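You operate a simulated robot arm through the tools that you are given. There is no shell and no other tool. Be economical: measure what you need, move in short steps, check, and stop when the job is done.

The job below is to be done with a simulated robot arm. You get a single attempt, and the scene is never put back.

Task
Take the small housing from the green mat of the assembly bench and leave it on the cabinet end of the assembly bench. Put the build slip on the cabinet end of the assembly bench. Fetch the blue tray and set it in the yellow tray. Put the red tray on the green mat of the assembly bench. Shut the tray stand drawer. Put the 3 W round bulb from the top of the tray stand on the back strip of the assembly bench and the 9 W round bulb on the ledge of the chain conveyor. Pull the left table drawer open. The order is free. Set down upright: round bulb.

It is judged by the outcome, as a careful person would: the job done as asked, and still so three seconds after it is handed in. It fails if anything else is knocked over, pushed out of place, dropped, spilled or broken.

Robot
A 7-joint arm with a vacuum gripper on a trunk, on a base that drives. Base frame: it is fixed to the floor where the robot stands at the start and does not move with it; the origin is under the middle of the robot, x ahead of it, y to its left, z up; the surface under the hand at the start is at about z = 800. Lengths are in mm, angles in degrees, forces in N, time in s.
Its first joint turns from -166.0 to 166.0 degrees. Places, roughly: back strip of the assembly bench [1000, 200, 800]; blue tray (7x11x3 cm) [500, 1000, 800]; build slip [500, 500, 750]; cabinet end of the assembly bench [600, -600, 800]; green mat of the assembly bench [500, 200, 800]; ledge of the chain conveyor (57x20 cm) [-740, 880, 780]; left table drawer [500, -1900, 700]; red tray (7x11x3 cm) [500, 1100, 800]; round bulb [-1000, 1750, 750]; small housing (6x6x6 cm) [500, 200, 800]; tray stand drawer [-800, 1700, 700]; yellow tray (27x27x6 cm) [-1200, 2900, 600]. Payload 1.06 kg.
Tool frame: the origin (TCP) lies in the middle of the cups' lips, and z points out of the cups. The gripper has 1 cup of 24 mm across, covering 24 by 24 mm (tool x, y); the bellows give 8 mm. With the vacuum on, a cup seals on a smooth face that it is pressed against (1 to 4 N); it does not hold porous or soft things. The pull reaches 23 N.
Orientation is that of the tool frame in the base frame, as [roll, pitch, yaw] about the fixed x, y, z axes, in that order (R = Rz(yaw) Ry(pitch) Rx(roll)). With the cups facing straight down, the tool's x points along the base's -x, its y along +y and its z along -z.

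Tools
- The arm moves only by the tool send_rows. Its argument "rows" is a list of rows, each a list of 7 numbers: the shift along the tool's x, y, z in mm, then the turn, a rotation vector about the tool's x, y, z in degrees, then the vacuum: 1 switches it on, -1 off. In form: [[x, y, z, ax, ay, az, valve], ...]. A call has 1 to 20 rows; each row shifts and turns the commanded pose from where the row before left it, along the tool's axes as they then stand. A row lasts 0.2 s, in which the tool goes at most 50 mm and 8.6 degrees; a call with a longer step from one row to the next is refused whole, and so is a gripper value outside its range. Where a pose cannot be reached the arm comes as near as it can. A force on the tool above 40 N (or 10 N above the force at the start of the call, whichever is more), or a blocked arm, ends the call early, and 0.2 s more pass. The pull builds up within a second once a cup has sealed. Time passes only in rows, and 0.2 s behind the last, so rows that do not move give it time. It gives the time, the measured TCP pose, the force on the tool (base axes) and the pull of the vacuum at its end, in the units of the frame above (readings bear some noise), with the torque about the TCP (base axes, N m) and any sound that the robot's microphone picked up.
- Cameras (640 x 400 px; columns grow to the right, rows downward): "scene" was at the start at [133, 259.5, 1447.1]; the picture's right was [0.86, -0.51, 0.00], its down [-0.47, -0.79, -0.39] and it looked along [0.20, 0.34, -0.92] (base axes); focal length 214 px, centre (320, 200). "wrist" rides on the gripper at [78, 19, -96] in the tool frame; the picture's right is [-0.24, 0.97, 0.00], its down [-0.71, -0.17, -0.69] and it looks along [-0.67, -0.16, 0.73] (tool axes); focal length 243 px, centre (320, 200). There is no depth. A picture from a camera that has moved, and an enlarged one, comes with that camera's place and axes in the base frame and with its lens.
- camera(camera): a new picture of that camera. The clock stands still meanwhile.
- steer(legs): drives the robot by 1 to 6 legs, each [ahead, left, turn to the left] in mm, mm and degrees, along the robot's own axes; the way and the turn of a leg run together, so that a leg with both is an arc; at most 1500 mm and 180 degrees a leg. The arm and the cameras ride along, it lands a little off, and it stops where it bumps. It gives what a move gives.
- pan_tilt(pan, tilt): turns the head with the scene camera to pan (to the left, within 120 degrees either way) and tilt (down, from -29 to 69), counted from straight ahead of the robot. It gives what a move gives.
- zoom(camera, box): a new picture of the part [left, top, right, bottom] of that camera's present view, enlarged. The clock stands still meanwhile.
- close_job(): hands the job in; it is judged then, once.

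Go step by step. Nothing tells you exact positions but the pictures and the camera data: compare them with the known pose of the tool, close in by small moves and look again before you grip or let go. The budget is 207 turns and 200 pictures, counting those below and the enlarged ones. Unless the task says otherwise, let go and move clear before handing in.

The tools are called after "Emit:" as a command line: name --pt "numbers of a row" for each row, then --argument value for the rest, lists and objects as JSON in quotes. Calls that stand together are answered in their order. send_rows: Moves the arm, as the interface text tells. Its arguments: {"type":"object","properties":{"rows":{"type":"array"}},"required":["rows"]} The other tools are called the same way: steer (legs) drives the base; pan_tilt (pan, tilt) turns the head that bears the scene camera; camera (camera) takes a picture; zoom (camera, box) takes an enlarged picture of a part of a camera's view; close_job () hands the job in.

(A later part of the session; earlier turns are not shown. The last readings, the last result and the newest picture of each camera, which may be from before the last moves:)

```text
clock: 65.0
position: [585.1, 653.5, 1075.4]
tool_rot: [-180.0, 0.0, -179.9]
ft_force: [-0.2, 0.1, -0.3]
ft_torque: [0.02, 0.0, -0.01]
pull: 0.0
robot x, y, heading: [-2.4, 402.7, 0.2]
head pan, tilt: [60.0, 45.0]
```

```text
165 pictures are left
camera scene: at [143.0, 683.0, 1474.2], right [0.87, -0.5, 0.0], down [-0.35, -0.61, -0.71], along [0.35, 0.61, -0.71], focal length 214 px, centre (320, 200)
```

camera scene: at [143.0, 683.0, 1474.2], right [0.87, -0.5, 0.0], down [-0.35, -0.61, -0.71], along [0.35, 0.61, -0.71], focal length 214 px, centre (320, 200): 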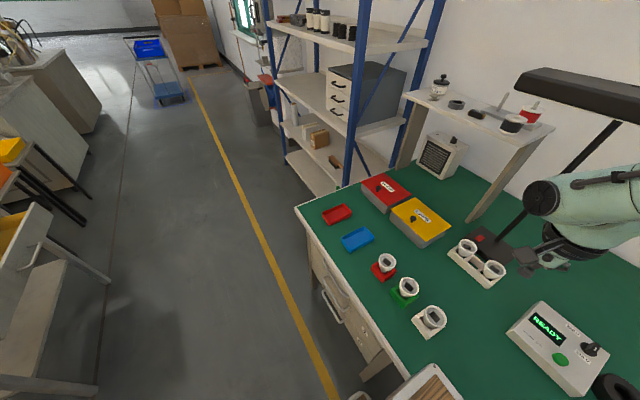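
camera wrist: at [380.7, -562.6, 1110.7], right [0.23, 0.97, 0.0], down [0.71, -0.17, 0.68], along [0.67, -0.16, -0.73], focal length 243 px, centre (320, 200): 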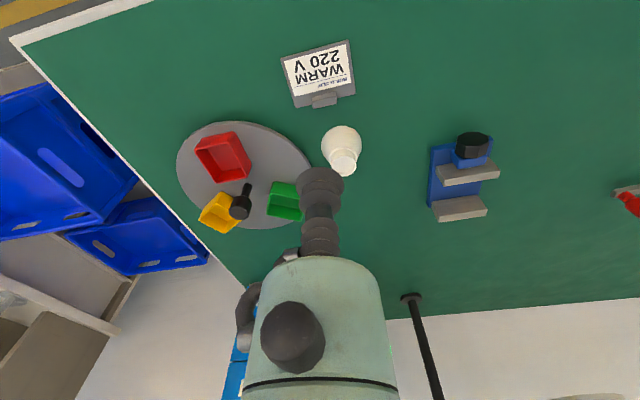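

Emit:
send_rows --pt "34 11 0 0 0 0 -1" --pt "34 11 0 0 0 0 -1" --pt "34 11 0 0 0 0 -1" --pt "34 11 0 0 0 0 -1" --pt "-3 40 0 0 0 0 -1" --pt "-3 40 0 0 0 0 -1" --pt "-3 40 0 0 0 0 -1" --pt "-3 40 0 0 0 0 -1" --pt "-3 40 0 0 0 0 -1"

Emit:
camera --camera "scene"

```text
clock: 67.0
position: [464.8, 897.5, 1075.1]
tool_rot: [-180.0, 0.0, -179.9]
ft_force: [-0.3, -0.7, 0.2]
ft_torque: [0.04, 0.03, -0.01]
pull: 0.1
robot x, y, heading: [-3.9, 404.3, 0.1]
head pan, tilt: [60.0, 45.0]
```

```text
164 pictures are left
camera scene: at [143.0, 682.6, 1474.3], right [0.87, -0.5, 0.0], down [-0.35, -0.61, -0.71], along [0.35, 0.61, -0.71], focal length 214 px, centre (320, 200)
```

scene: 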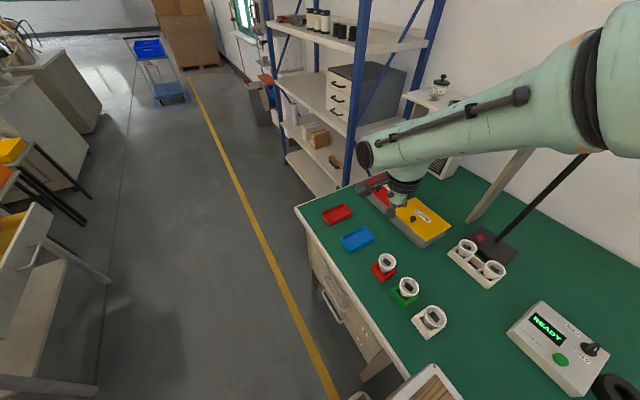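

Emit:
pan_tilt --pan 20 --tilt 15

Emit:
camera --camera "scene"

Emit:
camera --camera "wrist"

```text
clock: 68.1
position: [464.8, 896.9, 1074.5]
tool_rot: [-180.0, 0.0, -180.0]
ft_force: [0.7, -0.2, -0.2]
ft_torque: [-0.02, 0.02, 0.01]
pull: 0.1
robot x, y, heading: [-0.2, 406.9, 0.2]
head pan, tilt: [20.0, 15.0]
```

```text
163 pictures are left
camera scene: at [190.1, 644.8, 1521.0], right [0.34, -0.94, 0.0], down [-0.24, -0.09, -0.97], along [0.91, 0.33, -0.26], focal length 214 px, centre (320, 200)
```

scene: 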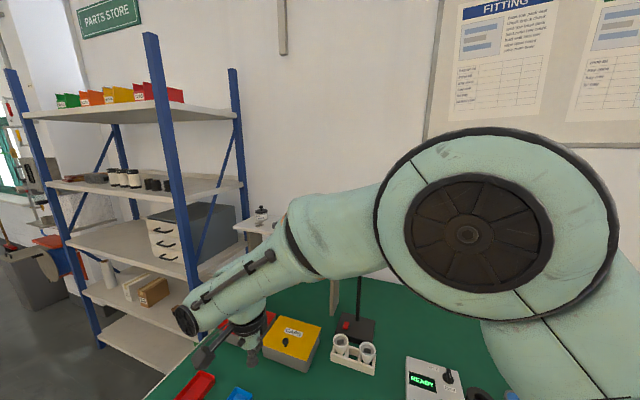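

```text
162 pictures are left
camera wrist: at [385.0, 917.7, 1170.1], right [0.23, 0.97, 0.0], down [0.71, -0.17, 0.69], along [0.67, -0.16, -0.73], focal length 243 px, centre (320, 200)
```

wrist: 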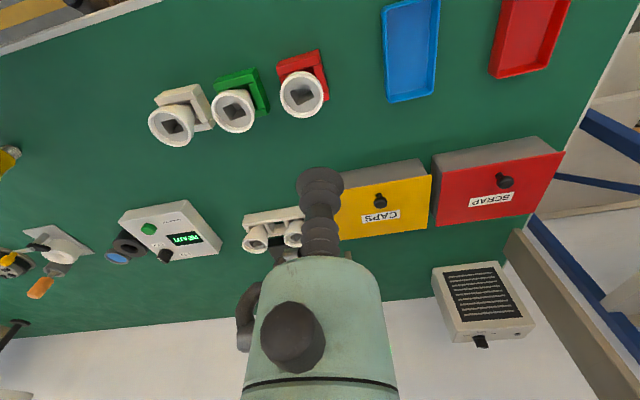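

Emit:
send_rows --pt "-5 37 0 0 0 0 -1" --pt "-5 37 0 0 0 0 -1" --pt "-5 37 0 0 0 0 -1" --pt "-5 37 0 0 0 0 -1" --pt "-5 37 0 0 0 0 -1" --pt "-5 37 0 0 0 0 -1" --pt "-5 37 0 0 0 0 -1" --pt "0 0 40 0 0 0 -1" --pt "0 0 45 0 0 0 -1" --pt "0 0 40 0 0 0 -1"

Emit:
camera --camera "wrist"

```text
clock: 70.3
position: [487.5, 1089.8, 948.9]
tool_rot: [179.9, 0.0, -179.9]
ft_force: [-0.2, -0.7, 0.1]
ft_torque: [0.02, -0.04, 0.0]
pull: 0.0
out of reach, approached as far as the arm can: row 6, 7
robot x, y, heading: [3.0, 402.8, 0.3]
head pan, tilt: [20.0, 15.0]
```

```text
161 pictures are left
camera wrist: at [408.8, 1108.8, 1043.6], right [0.23, 0.97, 0.0], down [0.71, -0.17, 0.69], along [0.67, -0.16, -0.73], focal length 243 px, centre (320, 200)
```

wrist: 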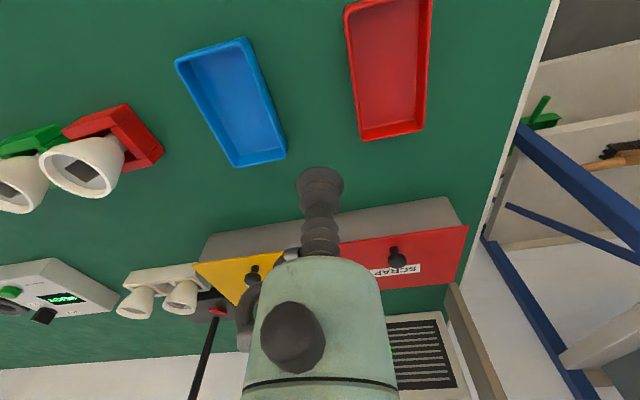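

The reach ended short, so I'll shift the base a bit left.

Emit:
steer --legs '[[0, 130, 0]]'

Emit:
camera --camera "wrist"

```text
clock: 71.5
position: [485.0, 1221.9, 948.3]
tool_rot: [-180.0, 0.0, -179.8]
ft_force: [0.7, 0.3, -0.3]
ft_torque: [0.03, -0.03, 0.0]
pull: 0.0
robot x, y, heading: [-1.7, 537.8, 0.0]
head pan, tilt: [20.0, 15.0]
```

```text
160 pictures are left
camera wrist: at [406.7, 1241.8, 1043.4], right [0.23, 0.97, 0.0], down [0.71, -0.17, 0.69], along [0.67, -0.16, -0.73], focal length 243 px, centre (320, 200)
```

wrist: 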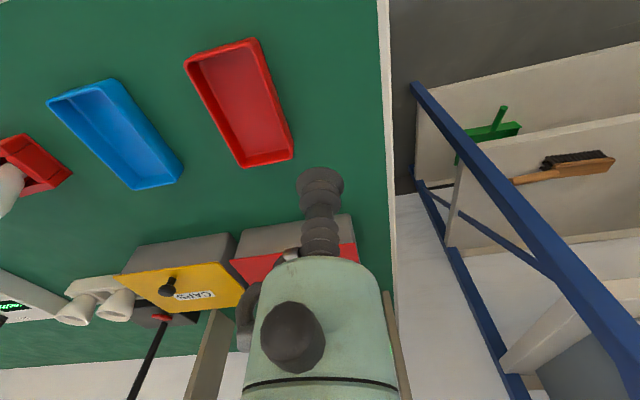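

Emit:
send_rows --pt "0 -25 20 0 0 0 -1" --pt "0 -25 25 0 0 0 -1" --pt "0 -24 30 0 0 0 -1" --pt "0 0 20 0 0 0 -1"

Emit:
camera --camera "wrist"

```text
clock: 72.5
position: [488.0, 1148.6, 852.5]
tool_rot: [179.9, 0.0, -179.7]
ft_force: [0.2, 0.2, -0.3]
ft_torque: [0.01, -0.04, 0.0]
pull: 0.0
robot x, y, heading: [-4.6, 534.7, 0.5]
head pan, tilt: [20.0, 15.0]
```

```text
159 pictures are left
camera wrist: at [407.8, 1167.7, 948.1], right [0.23, 0.97, 0.0], down [0.71, -0.17, 0.69], along [0.67, -0.16, -0.73], focal length 243 px, centre (320, 200)
```

wrist: 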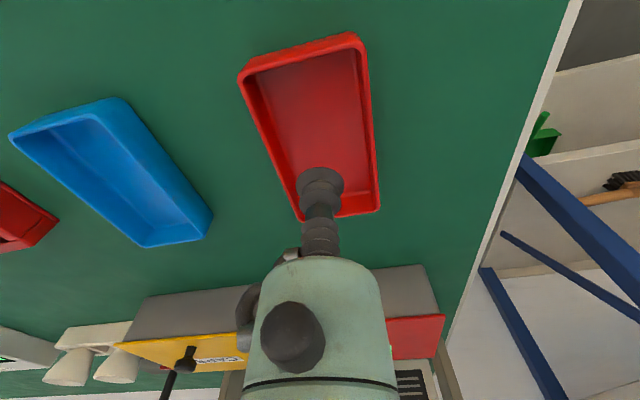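

Emit:
send_rows --pt "3 0 20 0 0 0 1" --pt "3 0 15 0 0 0 1" --pt "0 0 8 0 0 0 1" --pt "0 0 4 0 0 0 1" --pt "0 0 3 0 0 0 1" --pt "0 0 0 0 0 0 1" --pt "0 0 0 0 0 0 1"

```text
clock: 74.2
position: [480.0, 1148.5, 803.5]
tool_rot: [180.0, 0.0, -179.7]
ft_force: [0.8, -2.3, 11.7]
ft_torque: [0.01, 0.01, 0.03]
pull: 22.6
robot x, y, heading: [-1.4, 534.3, 0.3]
head pan, tilt: [20.0, 15.0]
```

Sealed. I'll lift it and drive back right.

Emit:
send_rows --pt "0 0 -8 0 0 0 1" --pt "0 0 -20 0 0 0 1" --pt "0 0 -30 0 0 0 1" --pt "0 0 -35 0 0 0 1" --pt "0 -10 -35 0 0 0 1" --pt "0 -20 -30 0 0 0 1" --pt "0 -20 -20 0 0 0 1"

Emit:
steer --legs '[[0, -280, 0], [0, -260, 0]]'

Emit:
camera --camera "wrist"

```text
clock: 75.8
position: [480.2, 1097.7, 981.0]
tool_rot: [-180.0, 0.0, -179.8]
ft_force: [0.3, 0.5, -0.8]
ft_torque: [-0.02, -0.02, 0.01]
pull: 23.3
robot x, y, heading: [-2.8, 531.1, 0.4]
head pan, tilt: [20.0, 15.0]
```

```text
clock: 79.2
position: [483.0, 560.5, 981.2]
tool_rot: [-180.0, -0.1, -179.8]
ft_force: [0.3, 1.0, -0.3]
ft_torque: [0.03, 0.01, 0.02]
pull: 22.3
robot x, y, heading: [4.0, -6.7, -0.1]
head pan, tilt: [20.0, 15.0]
```

```text
158 pictures are left
camera wrist: at [403.7, 578.0, 1076.8], right [0.23, 0.97, 0.0], down [0.71, -0.17, 0.69], along [0.67, -0.16, -0.73], focal length 243 px, centre (320, 200)
```

wrist: 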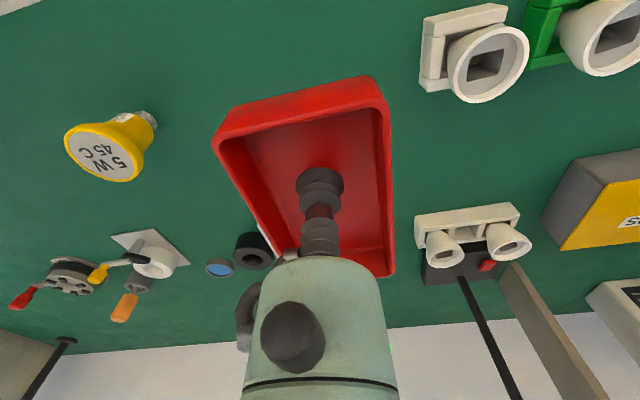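

Emit:
send_rows --pt "-17 -25 0 0 0 0 1" --pt "-18 -26 0 0 0 0 1" --pt "-17 -25 0 0 0 0 1" --pt "-18 -26 0 0 0 0 1" --pt "-17 -25 0 0 0 0 1" --pt "-18 -26 0 0 0 0 1" --pt "-17 -25 0 0 0 0 1" --pt "-18 -26 0 0 0 0 1" --pt "-17 -26 0 0 0 0 1" --pt "17 -21 0 0 0 0 1" --pt "17 -22 0 0 0 0 1" --pt "17 -21 0 0 0 0 1" --pt "17 -22 0 0 0 0 1" --pt "17 -21 0 0 0 0 1" --pt "17 -22 0 0 0 0 1" --pt "17 -21 0 0 0 0 1"

Emit:
pan_tilt --pan 20 --tilt 55

Emit:
camera --camera "scene"

Emit:
camera --camera "wrist"

```text
clock: 82.6
position: [522.9, 178.1, 981.4]
tool_rot: [179.9, 0.1, -179.8]
ft_force: [0.5, 0.2, -1.6]
ft_torque: [-0.01, 0.03, 0.0]
pull: 22.9
robot x, y, heading: [1.7, -1.5, 0.3]
head pan, tilt: [20.0, 15.0]
```

```text
clock: 83.6
position: [522.8, 178.6, 981.5]
tool_rot: [179.9, 0.0, -179.7]
ft_force: [-0.8, -0.8, -1.0]
ft_torque: [-0.01, 0.02, -0.04]
pull: 22.6
robot x, y, heading: [2.0, -5.2, -0.1]
head pan, tilt: [20.0, 55.0]
```

```text
157 pictures are left
camera scene: at [171.8, 230.2, 1460.9], right [0.35, -0.94, 0.0], down [-0.77, -0.28, -0.57], along [0.54, 0.2, -0.82], focal length 214 px, centre (320, 200)
```

scene: 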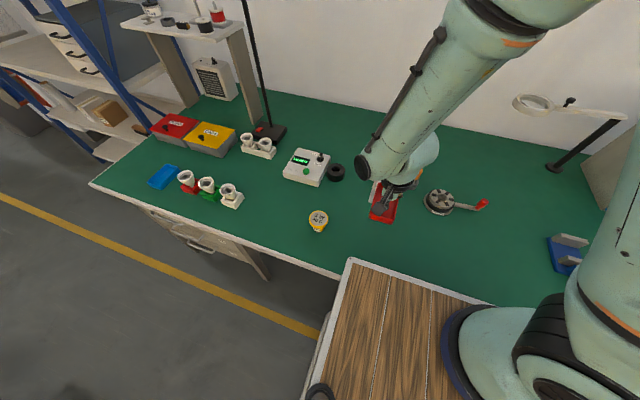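

```text
156 pictures are left
camera wrist: at [443.5, 198.0, 1076.8], right [0.23, 0.97, 0.0], down [0.71, -0.17, 0.69], along [0.67, -0.16, -0.73], focal length 243 px, centre (320, 200)
```

wrist: 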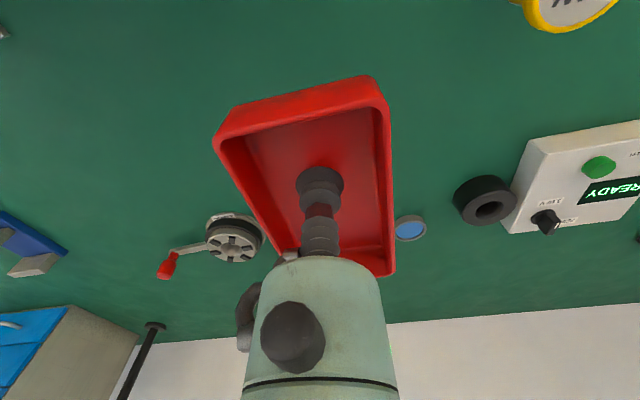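

Emit:
send_rows --pt "0 0 30 0 0 0 1" --pt "0 0 35 0 0 0 1" --pt "0 0 35 0 0 0 1" --pt "0 0 35 0 0 0 1" --pt "0 0 20 0 0 0 1" --pt "0 0 10 0 0 0 1" --pt "0 0 6 0 0 0 1" --pt "0 0 4 0 0 0 1"

```text
clock: 85.4
position: [520.7, 178.2, 805.5]
tool_rot: [180.0, 0.0, -179.7]
ft_force: [-1.2, 0.1, -1.2]
ft_torque: [0.01, 0.01, -0.03]
pull: 22.2
robot x, y, heading: [0.4, -5.9, 0.2]
head pan, tilt: [20.0, 55.0]
```

Emit:
send_rows --pt "0 0 2 0 0 0 1" --pt "0 0 0 0 0 0 -1" --pt "0 0 0 0 0 0 -1" --pt "0 0 0 0 0 0 -1" --pt "0 0 -4 0 0 0 -1" --pt "0 0 -15 0 0 0 -1" --pt "0 0 -40 0 0 0 -1" --pt "0 0 -50 0 0 0 -1" --pt "0 0 -50 0 0 0 -1" --pt "0 0 -50 0 0 0 -1" --pt "0 0 -50 0 0 0 -1"

Emit:
camera --camera "wrist"

```text
clock: 87.8
position: [523.2, 177.5, 1064.3]
tool_rot: [-180.0, 0.1, -179.7]
ft_force: [0.2, 1.3, -0.3]
ft_torque: [-0.03, -0.02, -0.02]
pull: 0.1
robot x, y, heading: [-0.5, -1.2, 0.5]
head pan, tilt: [20.0, 55.0]
```

```text
155 pictures are left
camera wrist: at [444.0, 198.1, 1159.2], right [0.23, 0.97, 0.0], down [0.71, -0.17, 0.69], along [0.67, -0.16, -0.73], focal length 243 px, centre (320, 200)
```

wrist: 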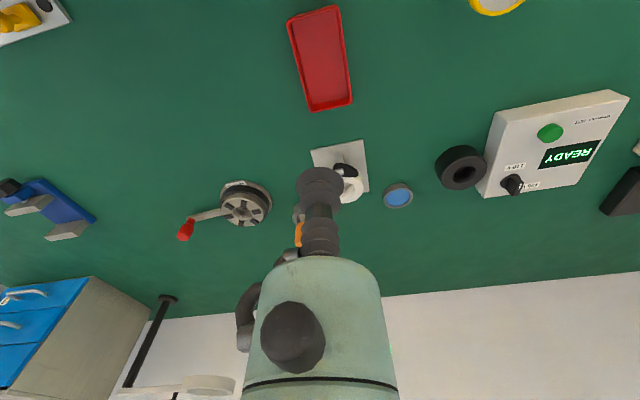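

Red tray is placed. Next is the left table drawer at about (500, -1900), so I'll look that way.

Emit:
pan_tilt --pan -75 --tilt 25

Emit:
camera --camera "scene"

Emit:
pan_tilt --pan -115 --tilt 55

Emit:
camera --camera "scene"

```text
clock: 89.5
position: [523.1, 178.1, 1062.9]
tool_rot: [-180.0, -0.1, -179.8]
ft_force: [-1.4, 0.1, -0.5]
ft_torque: [0.03, 0.01, 0.01]
pull: 0.2
robot x, y, heading: [3.0, -4.5, 0.1]
head pan, tilt: [-75.0, 25.0]
```

```text
154 pictures are left
camera scene: at [128.3, 116.3, 1504.8], right [-0.96, -0.26, 0.0], down [-0.11, 0.41, -0.91], along [0.24, -0.87, -0.42], focal length 214 px, centre (320, 200)
```

scene: 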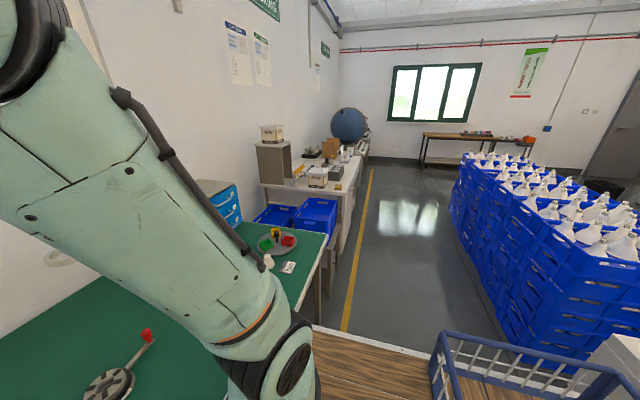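

```text
clock: 90.6
position: [522.7, 177.3, 1064.1]
tool_rot: [179.9, 0.0, -179.8]
ft_force: [-0.2, -0.8, -0.4]
ft_torque: [-0.01, 0.01, -0.02]
pull: 0.1
robot x, y, heading: [-0.1, -4.9, 0.3]
head pan, tilt: [-115.0, 55.0]
```

```text
153 pictures are left
camera scene: at [73.9, 139.7, 1460.9], right [-0.91, 0.42, 0.0], down [0.34, 0.74, -0.57], along [-0.24, -0.52, -0.82], focal length 214 px, centre (320, 200)
```

scene: 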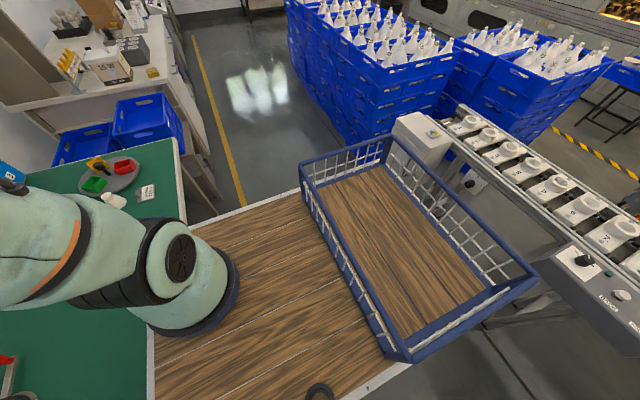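

The aisle between bench and conveyor or crates is wide enough. I'll back off a bit and drive to the left table.

Emit:
steer --legs '[[-220, 0, 0], [0, -1000, 0], [0, -850, 0]]'

Emit:
pan_tilt --pan 0 --tilt 45

Emit:
camera --camera "scene"

Emit:
camera --camera "wrist"

```text
clock: 101.2
position: [319.7, -1655.4, 1063.7]
tool_rot: [-180.0, -0.1, -179.0]
ft_force: [-0.6, 1.0, -1.2]
ft_torque: [0.01, 0.01, 0.02]
pull: 0.1
robot x, y, heading: [-202.0, -1846.6, 1.1]
head pan, tilt: [-115.0, 55.0]
```

```text
clock: 103.1
position: [320.4, -1653.3, 1063.5]
tool_rot: [-180.0, 0.1, -179.0]
ft_force: [-0.1, 0.0, -0.6]
ft_torque: [0.0, -0.02, 0.01]
pull: 0.1
robot x, y, heading: [-198.9, -1844.5, 1.4]
head pan, tilt: [0.0, 45.0]
```

```text
152 pictures are left
camera scene: at [-18.4, -1632.0, 1474.3], right [0.02, -1.0, 0.0], down [-0.71, -0.01, -0.71], along [0.71, 0.01, -0.71], focal length 214 px, centre (320, 200)
```

scene: 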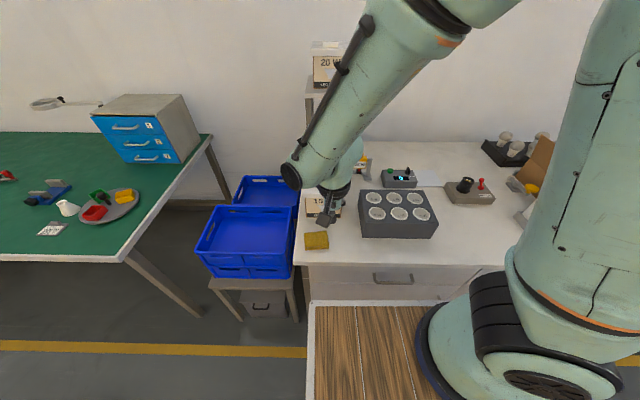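

```text
151 pictures are left
camera wrist: at [240.2, -1635.9, 1158.8], right [0.22, 0.98, 0.0], down [0.71, -0.16, 0.69], along [0.67, -0.15, -0.73], focal length 243 px, centre (320, 200)
```

wrist: 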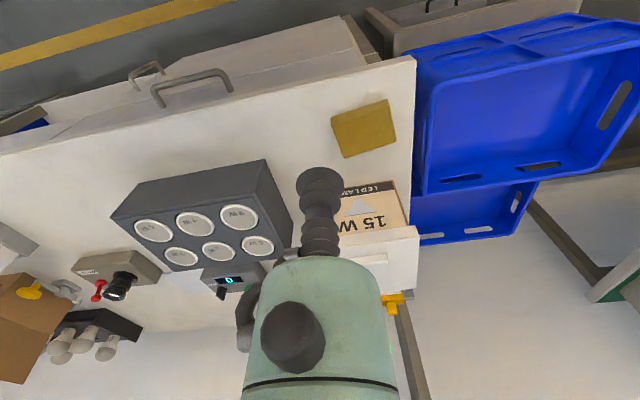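

Emit:
steer --legs '[[-200, 0, -1.3]]'

Emit:
pan_tilt --pan -15 --tilt 35

Emit:
camera --camera "scene"

Emit:
camera --camera "wrist"

```text
clock: 104.7
position: [123.6, -1667.9, 1062.8]
tool_rot: [-179.9, 0.1, 179.6]
ft_force: [-0.2, 0.7, 0.2]
ft_torque: [-0.02, -0.01, -0.02]
pull: 0.1
robot x, y, heading: [-402.2, -1848.3, -0.7]
head pan, tilt: [0.0, 45.0]
```

```text
clock: 105.5
position: [123.7, -1668.1, 1063.8]
tool_rot: [180.0, 0.0, 179.7]
ft_force: [0.3, -0.7, 0.6]
ft_torque: [0.02, 0.0, -0.04]
pull: 0.1
robot x, y, heading: [-398.6, -1846.6, -0.3]
head pan, tilt: [-15.0, 35.0]
```

```text
150 pictures are left
camera scene: at [-210.0, -1660.2, 1489.0], right [-0.26, -0.96, 0.0], down [-0.55, 0.15, -0.82], along [0.79, -0.22, -0.57], focal length 214 px, centre (320, 200)
```

scene: 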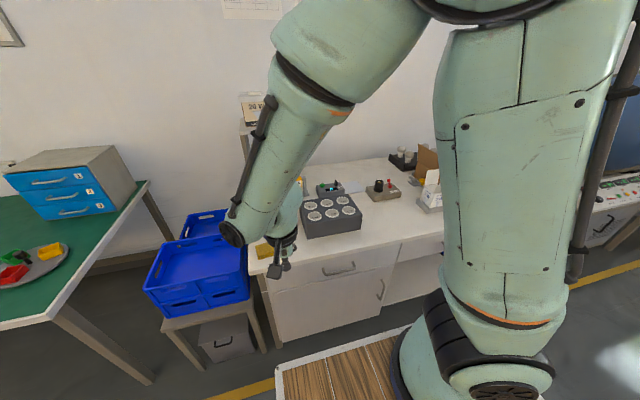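

```text
149 pictures are left
camera wrist: at [44.7, -1647.5, 1158.8], right [0.24, 0.97, 0.0], down [0.71, -0.17, 0.69], along [0.67, -0.16, -0.73], focal length 243 px, centre (320, 200)
```

wrist: 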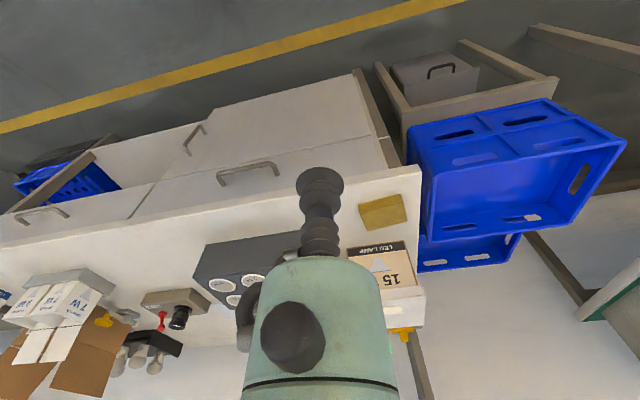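

The left drawer's handle is near (335, -1890, 700). I'll turn the tool to point toward +x while staying over the aisle.

Emit:
send_rows --pt "0 -20 0 0 -8.5 0 -1" --pt "0 -20 0 0 -8.5 0 -1" --pt "0 -20 0 0 -8.5 0 -1" --pt "0 -20 0 0 -8.5 0 -1" --pt "0 -20 0 0 -8.5 0 -1" --pt "0 -20 0 0 -8.5 0 -1" --pt "0 -20 0 0 -8.5 0 -1" --pt "0 -20 0 0 -8.5 0 -1" --pt "0 -20 0 0 -8.5 0 -1" --pt "0 -20 0 0 -8.5 0 -1" --pt "0 0 0 0 -5 0 -1"

Emit:
camera --camera "scene"

Emit:
camera --camera "wrist"

```text
clock: 106.5
position: [115.2, -1727.8, 1067.7]
tool_rot: [169.2, 24.6, 173.9]
ft_force: [-0.5, 0.1, 0.1]
ft_torque: [-0.01, 0.01, -0.02]
pull: 0.1
out of reach, approached as far as the arm can: row 4, 5
robot x, y, heading: [-399.2, -1849.6, -0.5]
head pan, tilt: [-15.0, 35.0]
stopped in row 5: the arm was blocked; the commanded pose is now the measured one
```

```text
148 pictures are left
camera scene: at [-211.1, -1664.4, 1488.8], right [-0.31, -0.95, 0.0], down [-0.55, 0.18, -0.82], along [0.78, -0.25, -0.58], focal length 214 px, centre (320, 200)
```

scene: 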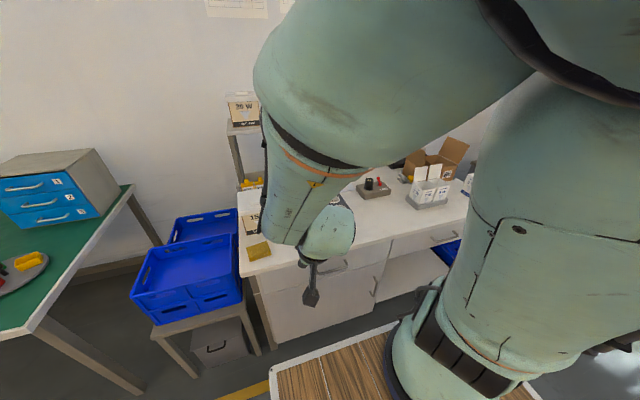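

```text
147 pictures are left
camera wrist: at [3.5, -1714.3, 1123.5], right [0.24, 0.93, 0.26], down [0.34, -0.33, 0.88], along [0.91, -0.12, -0.4], focal length 243 px, centre (320, 200)
```

wrist: 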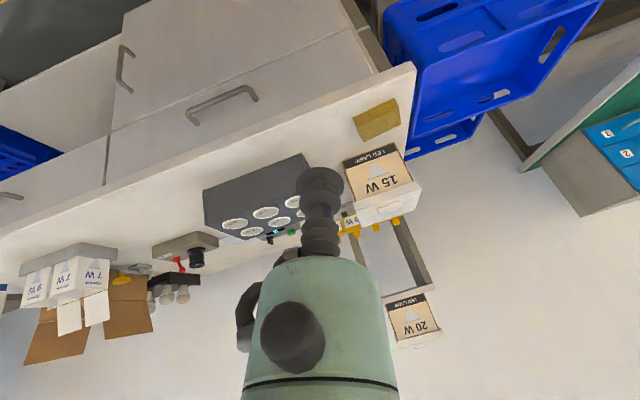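

The arm is too cramped in this stance. I'll straighten the tool and turn the base 90° left, so the arm can reach out to its right with more distance.

Emit:
send_rows --pt "0 0 0 2.5 6.2 0 -1" --pt "0 0 0 2.5 6.2 0 -1" --pt "0 0 0 2.5 6.2 0 -1" --pt "0 0 0 2.6 6.1 0 -1" --pt "0 0 0 0 0 0 -1"

Emit:
steer --legs '[[0, 0, 45], [0, 0, 45]]'

Emit:
pan_tilt --pan -90 --tilt 40

Emit:
camera --camera "scene"

```text
clock: 107.7
position: [116.0, -1725.0, 1069.0]
tool_rot: [179.8, -0.2, 176.4]
ft_force: [0.4, 0.6, -0.1]
ft_torque: [-0.02, 0.0, 0.0]
pull: 0.0
robot x, y, heading: [-398.9, -1850.0, -0.2]
head pan, tilt: [-15.0, 35.0]
```

```text
clock: 112.2
position: [-521.8, -1333.4, 1069.3]
tool_rot: [179.7, -0.1, -93.1]
ft_force: [-0.2, 0.1, 0.8]
ft_torque: [-0.02, 0.01, 0.0]
pull: 0.0
robot x, y, heading: [-396.7, -1846.3, 89.7]
head pan, tilt: [-15.0, 35.0]
```

```text
clock: 113.7
position: [-522.7, -1333.3, 1067.9]
tool_rot: [179.5, -0.3, -93.2]
ft_force: [-0.3, -0.9, 0.4]
ft_torque: [0.01, -0.04, 0.02]
pull: 0.1
robot x, y, heading: [-396.7, -1844.1, 90.1]
head pan, tilt: [-90.0, 40.0]
```

```text
146 pictures are left
camera scene: at [-618.9, -1663.3, 1480.8], right [0.99, 0.15, 0.0], down [0.1, -0.64, -0.76], along [-0.11, 0.75, -0.65], focal length 214 px, centre (320, 200)
```

scene: 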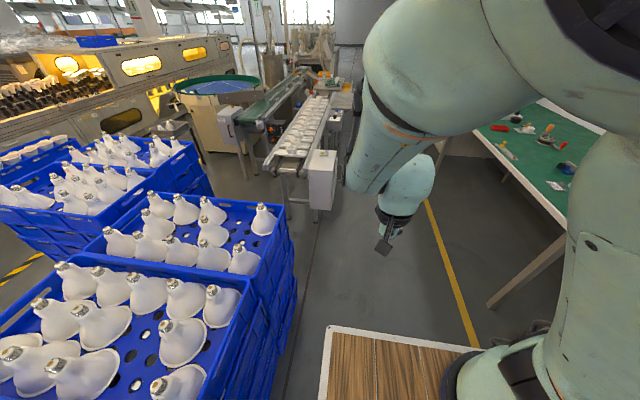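

Emit:
steer --legs '[[-270, 0, 0]]'

Emit:
camera --camera "scene"

```text
clock: 115.6
position: [-524.0, -1603.4, 1068.8]
tool_rot: [179.5, -0.2, -93.0]
ft_force: [-0.9, -0.3, 0.0]
ft_torque: [0.01, -0.01, 0.0]
pull: 0.0
robot x, y, heading: [-395.6, -2112.9, 90.3]
head pan, tilt: [-90.0, 40.0]
```

```text
145 pictures are left
camera scene: at [-618.4, -1934.8, 1479.5], right [0.99, 0.15, 0.0], down [0.1, -0.65, -0.75], along [-0.11, 0.74, -0.66], focal length 214 px, centre (320, 200)
```

scene: 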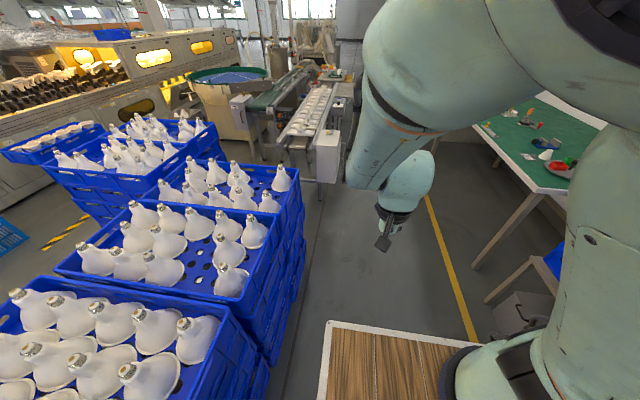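

The head seems blocked by the arm's elbow. I'll swing the arm forward and then around to the robot's right.

Emit:
send_rows --pt "-30 -19 0 0 0 0 -1" --pt "-30 -19 0 0 0 0 -1" --pt "-30 -20 0 0 0 0 -1" --pt "-30 -20 0 0 0 0 -1" --pt "-30 -20 0 0 0 0 -1" --pt "-30 -20 0 0 0 0 -1"

Emit:
send_rows --pt "2.4 -46.5 0 0 0 5.8 -1" --pt "2.4 -46.5 0 0 0 5.8 -1" --pt "2.4 -46.5 0 0 0 5.8 -1" --pt "2.4 -46.5 0 0 0 5.8 -1" --pt "2.4 -46.5 0 0 0 5.8 -1" --pt "2.4 -46.5 0 0 0 5.8 -1" --pt "2.4 -46.5 0 0 0 5.8 -1" --pt "2.4 -46.5 0 0 0 5.8 -1" --pt "2.4 -46.5 0 0 0 5.8 -1" --pt "2.4 -46.5 0 0 0 5.8 -1" --pt "2.4 -46.5 0 0 0 5.8 -1" --pt "2.4 -46.5 0 0 0 5.8 -1" --pt "2.4 -46.5 0 0 0 5.8 -1" --pt "2.4 -46.5 0 0 0 5.8 -1" --pt "2.4 -46.5 0 0 0 5.8 -1"

Emit:
pan_tilt --pan -60 --tilt 35

Emit:
camera --camera "scene"

Emit:
camera --camera "wrist"

```text
clock: 117.0
position: [-395.2, -1429.5, 1067.5]
tool_rot: [179.5, -0.1, -92.9]
ft_force: [0.9, 0.5, 0.5]
ft_torque: [-0.03, -0.01, 0.03]
pull: 0.2
robot x, y, heading: [-400.2, -2115.0, 90.3]
head pan, tilt: [-90.0, 40.0]
```

```text
clock: 120.2
position: [39.0, -1890.1, 1063.6]
tool_rot: [-179.7, -0.4, -180.0]
ft_force: [0.2, -0.4, 0.2]
ft_torque: [-0.06, 0.01, 0.0]
pull: 0.1
robot x, y, heading: [-397.9, -2116.5, 90.3]
head pan, tilt: [-90.0, 40.0]
```

```text
clock: 121.2
position: [39.2, -1890.8, 1064.0]
tool_rot: [-179.8, -0.5, -180.0]
ft_force: [0.5, -0.5, 0.4]
ft_torque: [-0.04, -0.02, -0.02]
pull: 0.1
robot x, y, heading: [-399.1, -2116.2, 90.4]
head pan, tilt: [-60.0, 35.0]
```

```text
144 pictures are left
camera scene: at [-529.4, -1973.5, 1489.1], right [0.5, -0.86, 0.0], down [-0.5, -0.29, -0.82], along [0.71, 0.41, -0.57], focal length 214 px, centre (320, 200)
```

scene: 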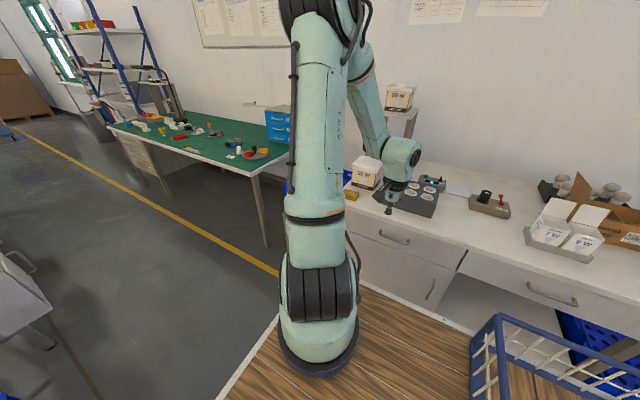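

```text
143 pictures are left
camera wrist: at [-38.4, -1870.7, 1159.3], right [0.23, 0.97, -0.01], down [0.71, -0.17, 0.68], along [0.66, -0.16, -0.73], focal length 243 px, centre (320, 200)
```

wrist: 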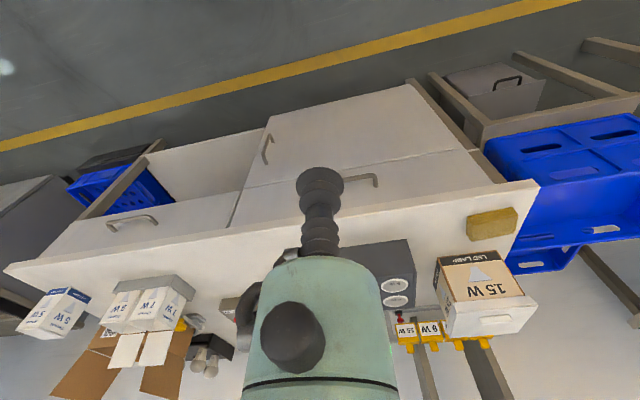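

Emit:
send_rows --pt "-32 24 0 0 0 0 -1" --pt "-32 24 0 0 0 0 -1" --pt "-32 24 0 0 0 0 -1" --pt "-32 24 0 0 0 0 -1" --pt "-32 24 0 0 0 0 -1" --pt "0 0 40 0 0 0 -1" --pt "0 0 40 0 0 0 -1" --pt "0 0 0 0 -8.2 0 -1" --pt "0 0 0 0 -8.2 0 -1" --pt "0 0 0 0 -8.2 0 -1" --pt "0 0 0 0 -8.2 0 -1" --pt "0 0 0 0 -8.2 0 -1"

```text
clock: 123.8
position: [198.8, -1771.2, 984.1]
tool_rot: [-179.8, 40.6, -179.9]
ft_force: [-0.6, -0.2, -0.2]
ft_torque: [-0.01, -0.01, 0.01]
pull: 0.1
robot x, y, heading: [-396.7, -2118.6, 90.4]
head pan, tilt: [-60.0, 35.0]
```

Emit:
send_rows --pt "0 0 0 0 -8.2 0 -1" --pt "0 0 0 0 -8.2 0 -1" --pt "0 0 0 0 -8.2 0 -1" --pt "0 0 0 0 -8.2 0 -1" --pt "0 0 0 0 -8.2 0 -1" --pt "0 0 0 0 -8.2 0 -1" --pt "40 0 0 0 0 0 -1" --pt "40 0 0 0 0 0 -1"

Emit:
camera --camera "scene"

Emit:
camera --camera "wrist"

```text
clock: 125.6
position: [198.2, -1769.9, 903.1]
tool_rot: [-146.2, 89.7, -146.2]
ft_force: [-0.5, 0.5, 0.0]
ft_torque: [0.0, 0.01, 0.0]
pull: 0.1
robot x, y, heading: [-396.9, -2117.4, 90.3]
head pan, tilt: [-60.0, 35.0]
```

```text
142 pictures are left
camera scene: at [-529.6, -1973.6, 1489.1], right [0.5, -0.86, 0.0], down [-0.5, -0.29, -0.82], along [0.71, 0.41, -0.57], focal length 214 px, centre (320, 200)
```

scene: 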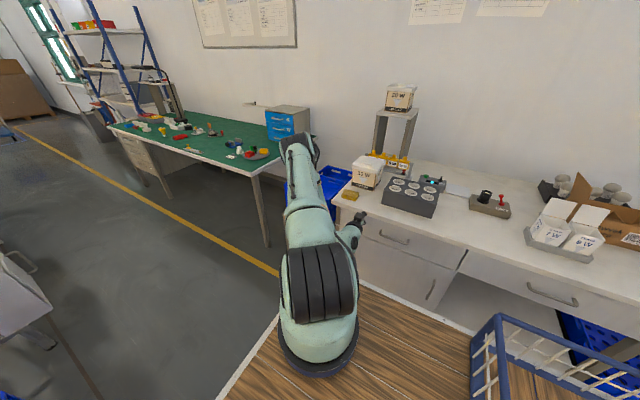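

```text
141 pictures are left
camera wrist: at [101.6, -1750.7, 824.7], right [0.0, 0.97, 0.23], down [-0.68, -0.17, 0.71], along [0.73, -0.16, 0.66], focal length 243 px, centre (320, 200)
```

wrist: 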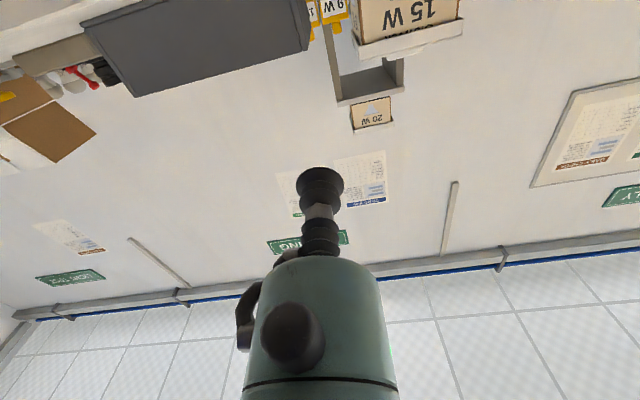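

Emit:
send_rows --pt "40 0 0 0 0 0 -1" --pt "40 0 0 0 0 0 -1" --pt "40 0 0 0 0 0 -1" --pt "40 0 0 0 0 0 -1" --pt "38 0 0 0 0 0 -1" --pt "0 0 40 0 0 0 -1" --pt "0 0 40 0 0 0 -1"

Emit:
camera --camera "wrist"

Emit:
zoom --camera "scene" --box '[300, 170, 460, 300]'

```text
clock: 127.2
position: [277.9, -1771.3, 704.1]
tool_rot: [-149.8, 89.6, -149.8]
ft_force: [0.5, -0.4, 0.6]
ft_torque: [-0.02, -0.02, 0.0]
pull: 0.1
robot x, y, heading: [-398.5, -2119.5, 90.6]
head pan, tilt: [-60.0, 35.0]
```

```text
140 pictures are left
camera wrist: at [179.9, -1752.2, 625.7], right [0.0, 0.97, 0.23], down [-0.68, -0.17, 0.71], along [0.73, -0.16, 0.66], focal length 243 px, centre (320, 200)
```

wrist: 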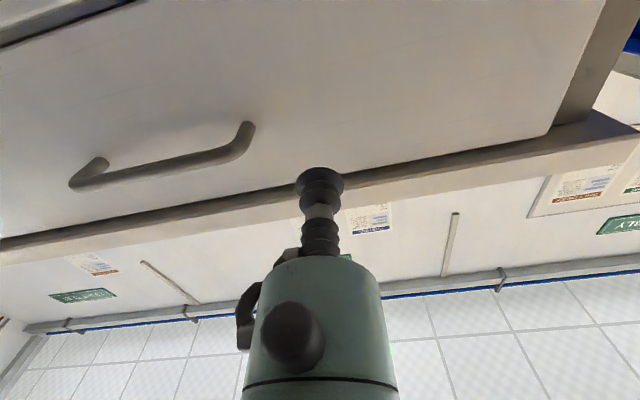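

```text
3.08 times, centred on (380, 235) of scene
camera zoom: at [-529.7, -1973.4, 1489.1], right [0.51, -0.86, 0.0], down [-0.5, -0.29, -0.82], along [0.71, 0.41, -0.57], focal length 660 px, centre (135, 92)
```

zoom: 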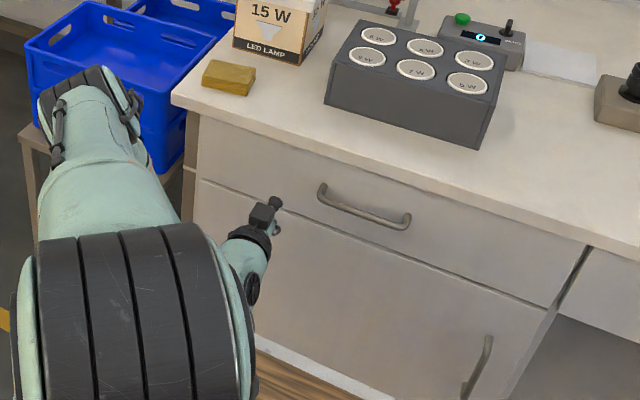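

Emit:
send_rows --pt "0 0 30 0 0 0 1" --pt "0 0 20 0 0 0 1" --pt "0 0 10 0 0 0 1" --pt "0 0 4 0 0 0 1"

Emit:
camera --camera "wrist"

```text
clock: 128.2
position: [340.6, -1771.4, 703.6]
tool_rot: [-149.7, 89.7, -149.7]
ft_force: [-0.8, 0.4, 0.2]
ft_torque: [0.03, 0.03, -0.01]
pull: 0.1
robot x, y, heading: [-398.9, -2116.0, 90.1]
head pan, tilt: [-60.0, 35.0]
```

```text
138 pictures are left
camera wrist: at [244.8, -1751.6, 625.5], right [0.0, 0.97, 0.23], down [-0.68, -0.17, 0.71], along [0.73, -0.16, 0.66], focal length 243 px, centre (320, 200)
```

wrist: 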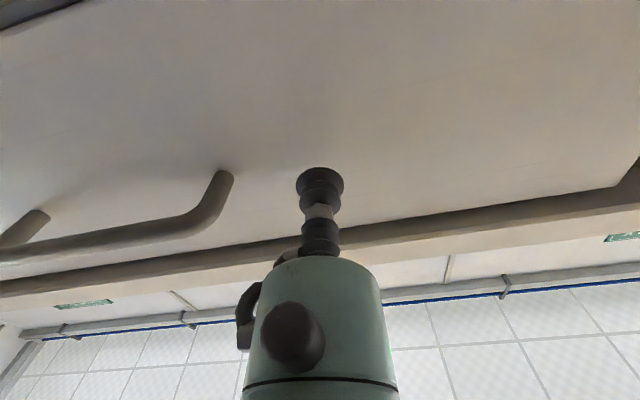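

Emit:
send_rows --pt "0 0 15 0 0 0 1" --pt "0 0 8 0 0 0 1" --pt "0 0 4 0 0 0 1" --pt "0 0 0 0 0 0 1"

```text
clock: 129.2
position: [367.6, -1771.0, 703.6]
tool_rot: [-150.9, 89.6, -151.0]
ft_force: [-16.2, 5.1, 4.8]
ft_torque: [-0.09, 0.01, -0.09]
pull: 22.9
robot x, y, heading: [-398.7, -2118.3, 90.4]
head pan, tilt: [-60.0, 35.0]
```

Sealed on the drawer face, so I'll pull it slowly.

Emit:
send_rows --pt "0 0 -3 0 0 0 1" --pt "0 0 -5 0 0 0 1" --pt "0 0 -8 0 0 0 1" --pt "0 0 -10 0 0 0 1" --pt "0 0 -10 0 0 0 1" --pt "0 0 -10 0 0 0 1"

Emit:
zoom --camera "scene" --box '[300, 170, 460, 300]'

```text
clock: 130.6
position: [321.1, -1770.0, 704.0]
tool_rot: [-151.8, 89.6, -151.8]
ft_force: [0.5, 5.1, -1.5]
ft_torque: [-0.15, -0.03, -0.07]
pull: 22.9
robot x, y, heading: [-401.3, -2117.3, 90.3]
head pan, tilt: [-60.0, 35.0]
```

```text
3.08 times, centred on (380, 235) of scene
camera zoom: at [-529.5, -1973.2, 1489.1], right [0.5, -0.86, 0.0], down [-0.5, -0.29, -0.82], along [0.71, 0.41, -0.57], focal length 660 px, centre (135, 92)
```

zoom: 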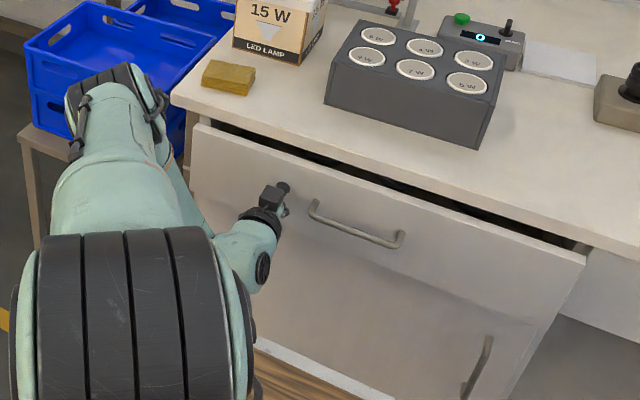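

The drawer is opening, so I'll keep pulling.

Emit:
send_rows --pt "0 0 -10 0 0 0 1" --pt "0 0 -14 0 0 0 1" --pt "0 0 -14 0 0 0 1" --pt "0 0 -14 0 0 0 1" --pt "0 0 -14 0 0 0 1" --pt "0 0 -14 0 0 0 1" --pt "0 0 -14 0 0 0 1" --pt "0 0 -14 0 0 0 1" --pt "0 0 -14 0 0 0 1" --pt "0 0 -10 0 0 0 1"

Emit:
zoom --camera "scene" --box '[300, 170, 460, 300]'

```text
clock: 132.8
position: [188.9, -1771.3, 705.3]
tool_rot: [-148.0, 89.6, -148.0]
ft_force: [-0.6, 1.2, -6.9]
ft_torque: [-0.04, -0.08, -0.08]
pull: 23.3
robot x, y, heading: [-399.8, -2115.9, 90.2]
head pan, tilt: [-60.0, 35.0]
```

```text
3.08 times, centred on (380, 235) of scene
camera zoom: at [-529.3, -1973.3, 1489.1], right [0.5, -0.86, 0.0], down [-0.5, -0.29, -0.82], along [0.71, 0.41, -0.57], focal length 660 px, centre (135, 92)
```

zoom: 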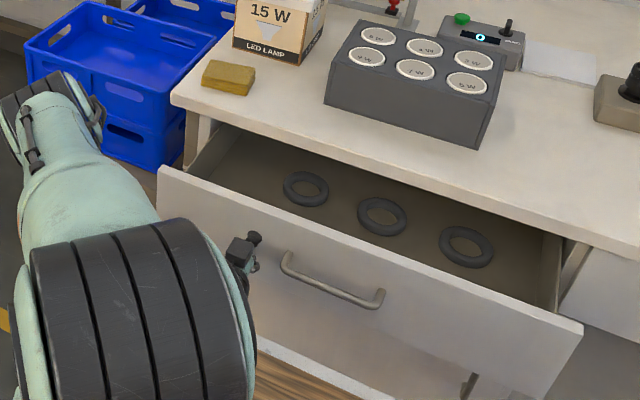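

Emit:
send_rows --pt "0 0 -10 0 0 0 1" --pt "0 0 -12 0 0 0 1" --pt "0 0 -12 0 0 0 1" --pt "0 0 -12 0 0 0 1" --pt "0 0 -8 0 0 0 1" --pt "0 0 0 0 0 0 1"

Emit:
zoom --camera "scene" --box '[300, 170, 460, 300]'

```text
clock: 134.2
position: [136.5, -1771.5, 706.1]
tool_rot: [-142.3, 89.7, -142.4]
ft_force: [-0.6, -3.1, 4.3]
ft_torque: [-0.15, 0.02, -0.01]
pull: 22.5
robot x, y, heading: [-398.6, -2116.1, 90.2]
head pan, tilt: [-60.0, 35.0]
```

```text
3.08 times, centred on (380, 235) of scene
camera zoom: at [-529.7, -1973.6, 1489.1], right [0.5, -0.86, 0.0], down [-0.5, -0.29, -0.82], along [0.71, 0.41, -0.57], focal length 660 px, centre (135, 92)
```

zoom: 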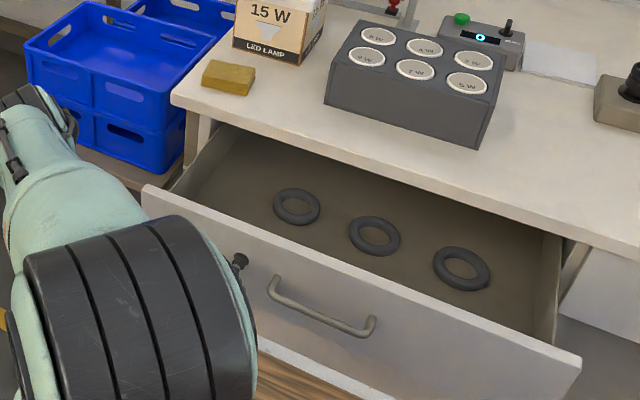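

Open about 230 mm, so I'll release, back off and raise the arm.

Emit:
send_rows --pt "0 0 0 0 0 0 -1" --pt "0 0 0 0 0 0 -1" --pt "0 0 0 0 0 0 -1" --pt "0 0 -5 0 0 0 -1" --pt "0 0 -15 0 0 0 -1" --pt "-20 0 -10 0 0 0 -1" --pt "-40 0 0 0 0 0 -1" --pt "-45 0 0 0 0 0 -1" --pt "-45 0 0 0 0 0 -1" --pt "-45 0 0 0 0 0 -1" --pt "-45 0 0 0 0 0 -1" --pt "-45 0 0 0 0 0 -1"

Emit:
camera --camera "scene"

```text
clock: 136.8
position: [108.2, -1771.6, 990.2]
tool_rot: [-151.9, 89.7, -152.0]
ft_force: [0.7, -0.2, 0.5]
ft_torque: [-0.03, 0.0, 0.0]
pull: 0.1
robot x, y, heading: [-396.1, -2113.6, 90.0]
head pan, tilt: [-60.0, 35.0]
```

```text
134 pictures are left
camera scene: at [-529.4, -1973.3, 1489.1], right [0.5, -0.86, 0.0], down [-0.5, -0.29, -0.82], along [0.71, 0.41, -0.57], focal length 214 px, centre (320, 200)
```

scene: 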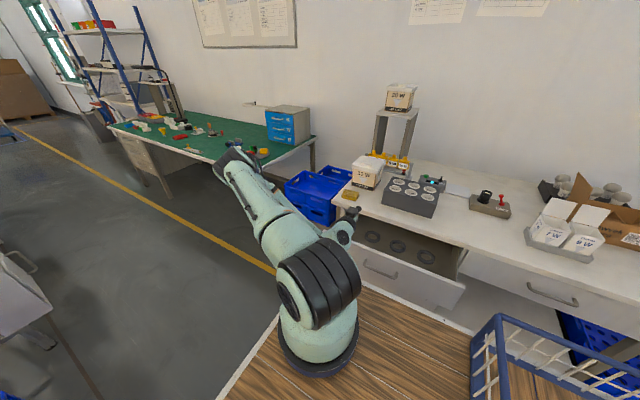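

Emit:
send_rows --pt "-40 0 30 0 0 0 -1" --pt "-30 0 30 0 0 0 -1" --pt "0 0 30 0 0 0 -1" --pt "0 0 0 0 8.2 0 -1" --pt "0 0 0 0 8.2 0 -1" --pt "0 0 0 0 8.2 0 -1" --pt "0 0 0 0 8.2 0 -1" --pt "0 0 0 0 8.2 0 -1" --pt "0 0 0 0 8.2 0 -1" --pt "0 0 0 0 8.2 0 -1" --pt "0 0 0 0 8.2 0 -1" --pt "0 0 0 0 8.2 0 -1" --pt "0 0 0 0 8.2 0 -1" --pt "0 0 0 0 8.0 0 -1"

Emit:
camera --camera "scene"

```text
clock: 139.8
position: [198.9, -1770.9, 1061.1]
tool_rot: [-179.9, -0.4, 180.0]
ft_force: [-1.3, -0.7, -0.3]
ft_torque: [-0.02, 0.01, 0.0]
pull: 0.0
robot x, y, heading: [-397.5, -2117.5, 90.4]
head pan, tilt: [-60.0, 35.0]
```

```text
133 pictures are left
camera scene: at [-529.8, -1973.5, 1489.1], right [0.5, -0.86, 0.0], down [-0.49, -0.29, -0.82], along [0.71, 0.41, -0.57], focal length 214 px, centre (320, 200)
```

scene: 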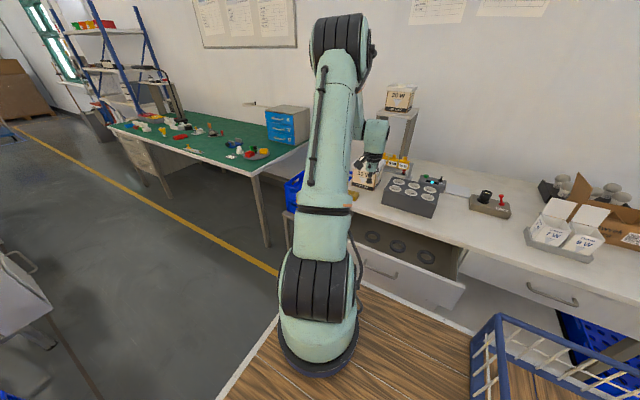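

Now to the blue tray: I'll drive along the aisle facing +y, with the arm held out to the right above the bench.

Emit:
steer --legs '[[600, 0, 0], [900, -230, 0]]'

Emit:
camera --camera "scene"

```text
clock: 147.6
position: [406.4, -266.8, 1060.6]
tool_rot: [-179.8, -0.2, -179.2]
ft_force: [-0.2, -0.4, -0.3]
ft_torque: [0.01, 0.03, 0.03]
pull: 0.3
robot x, y, heading: [-188.6, -624.0, 90.9]
head pan, tilt: [-60.0, 35.0]
```

```text
132 pictures are left
camera scene: at [-318.3, -480.1, 1489.1], right [0.52, -0.86, 0.0], down [-0.49, -0.3, -0.82], along [0.7, 0.42, -0.57], focal length 214 px, centre (320, 200)
```

scene: 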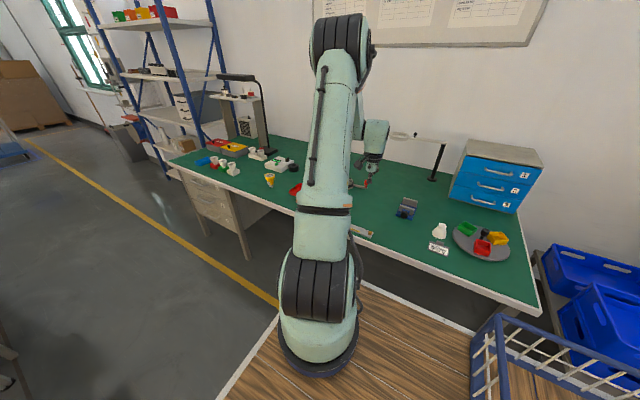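

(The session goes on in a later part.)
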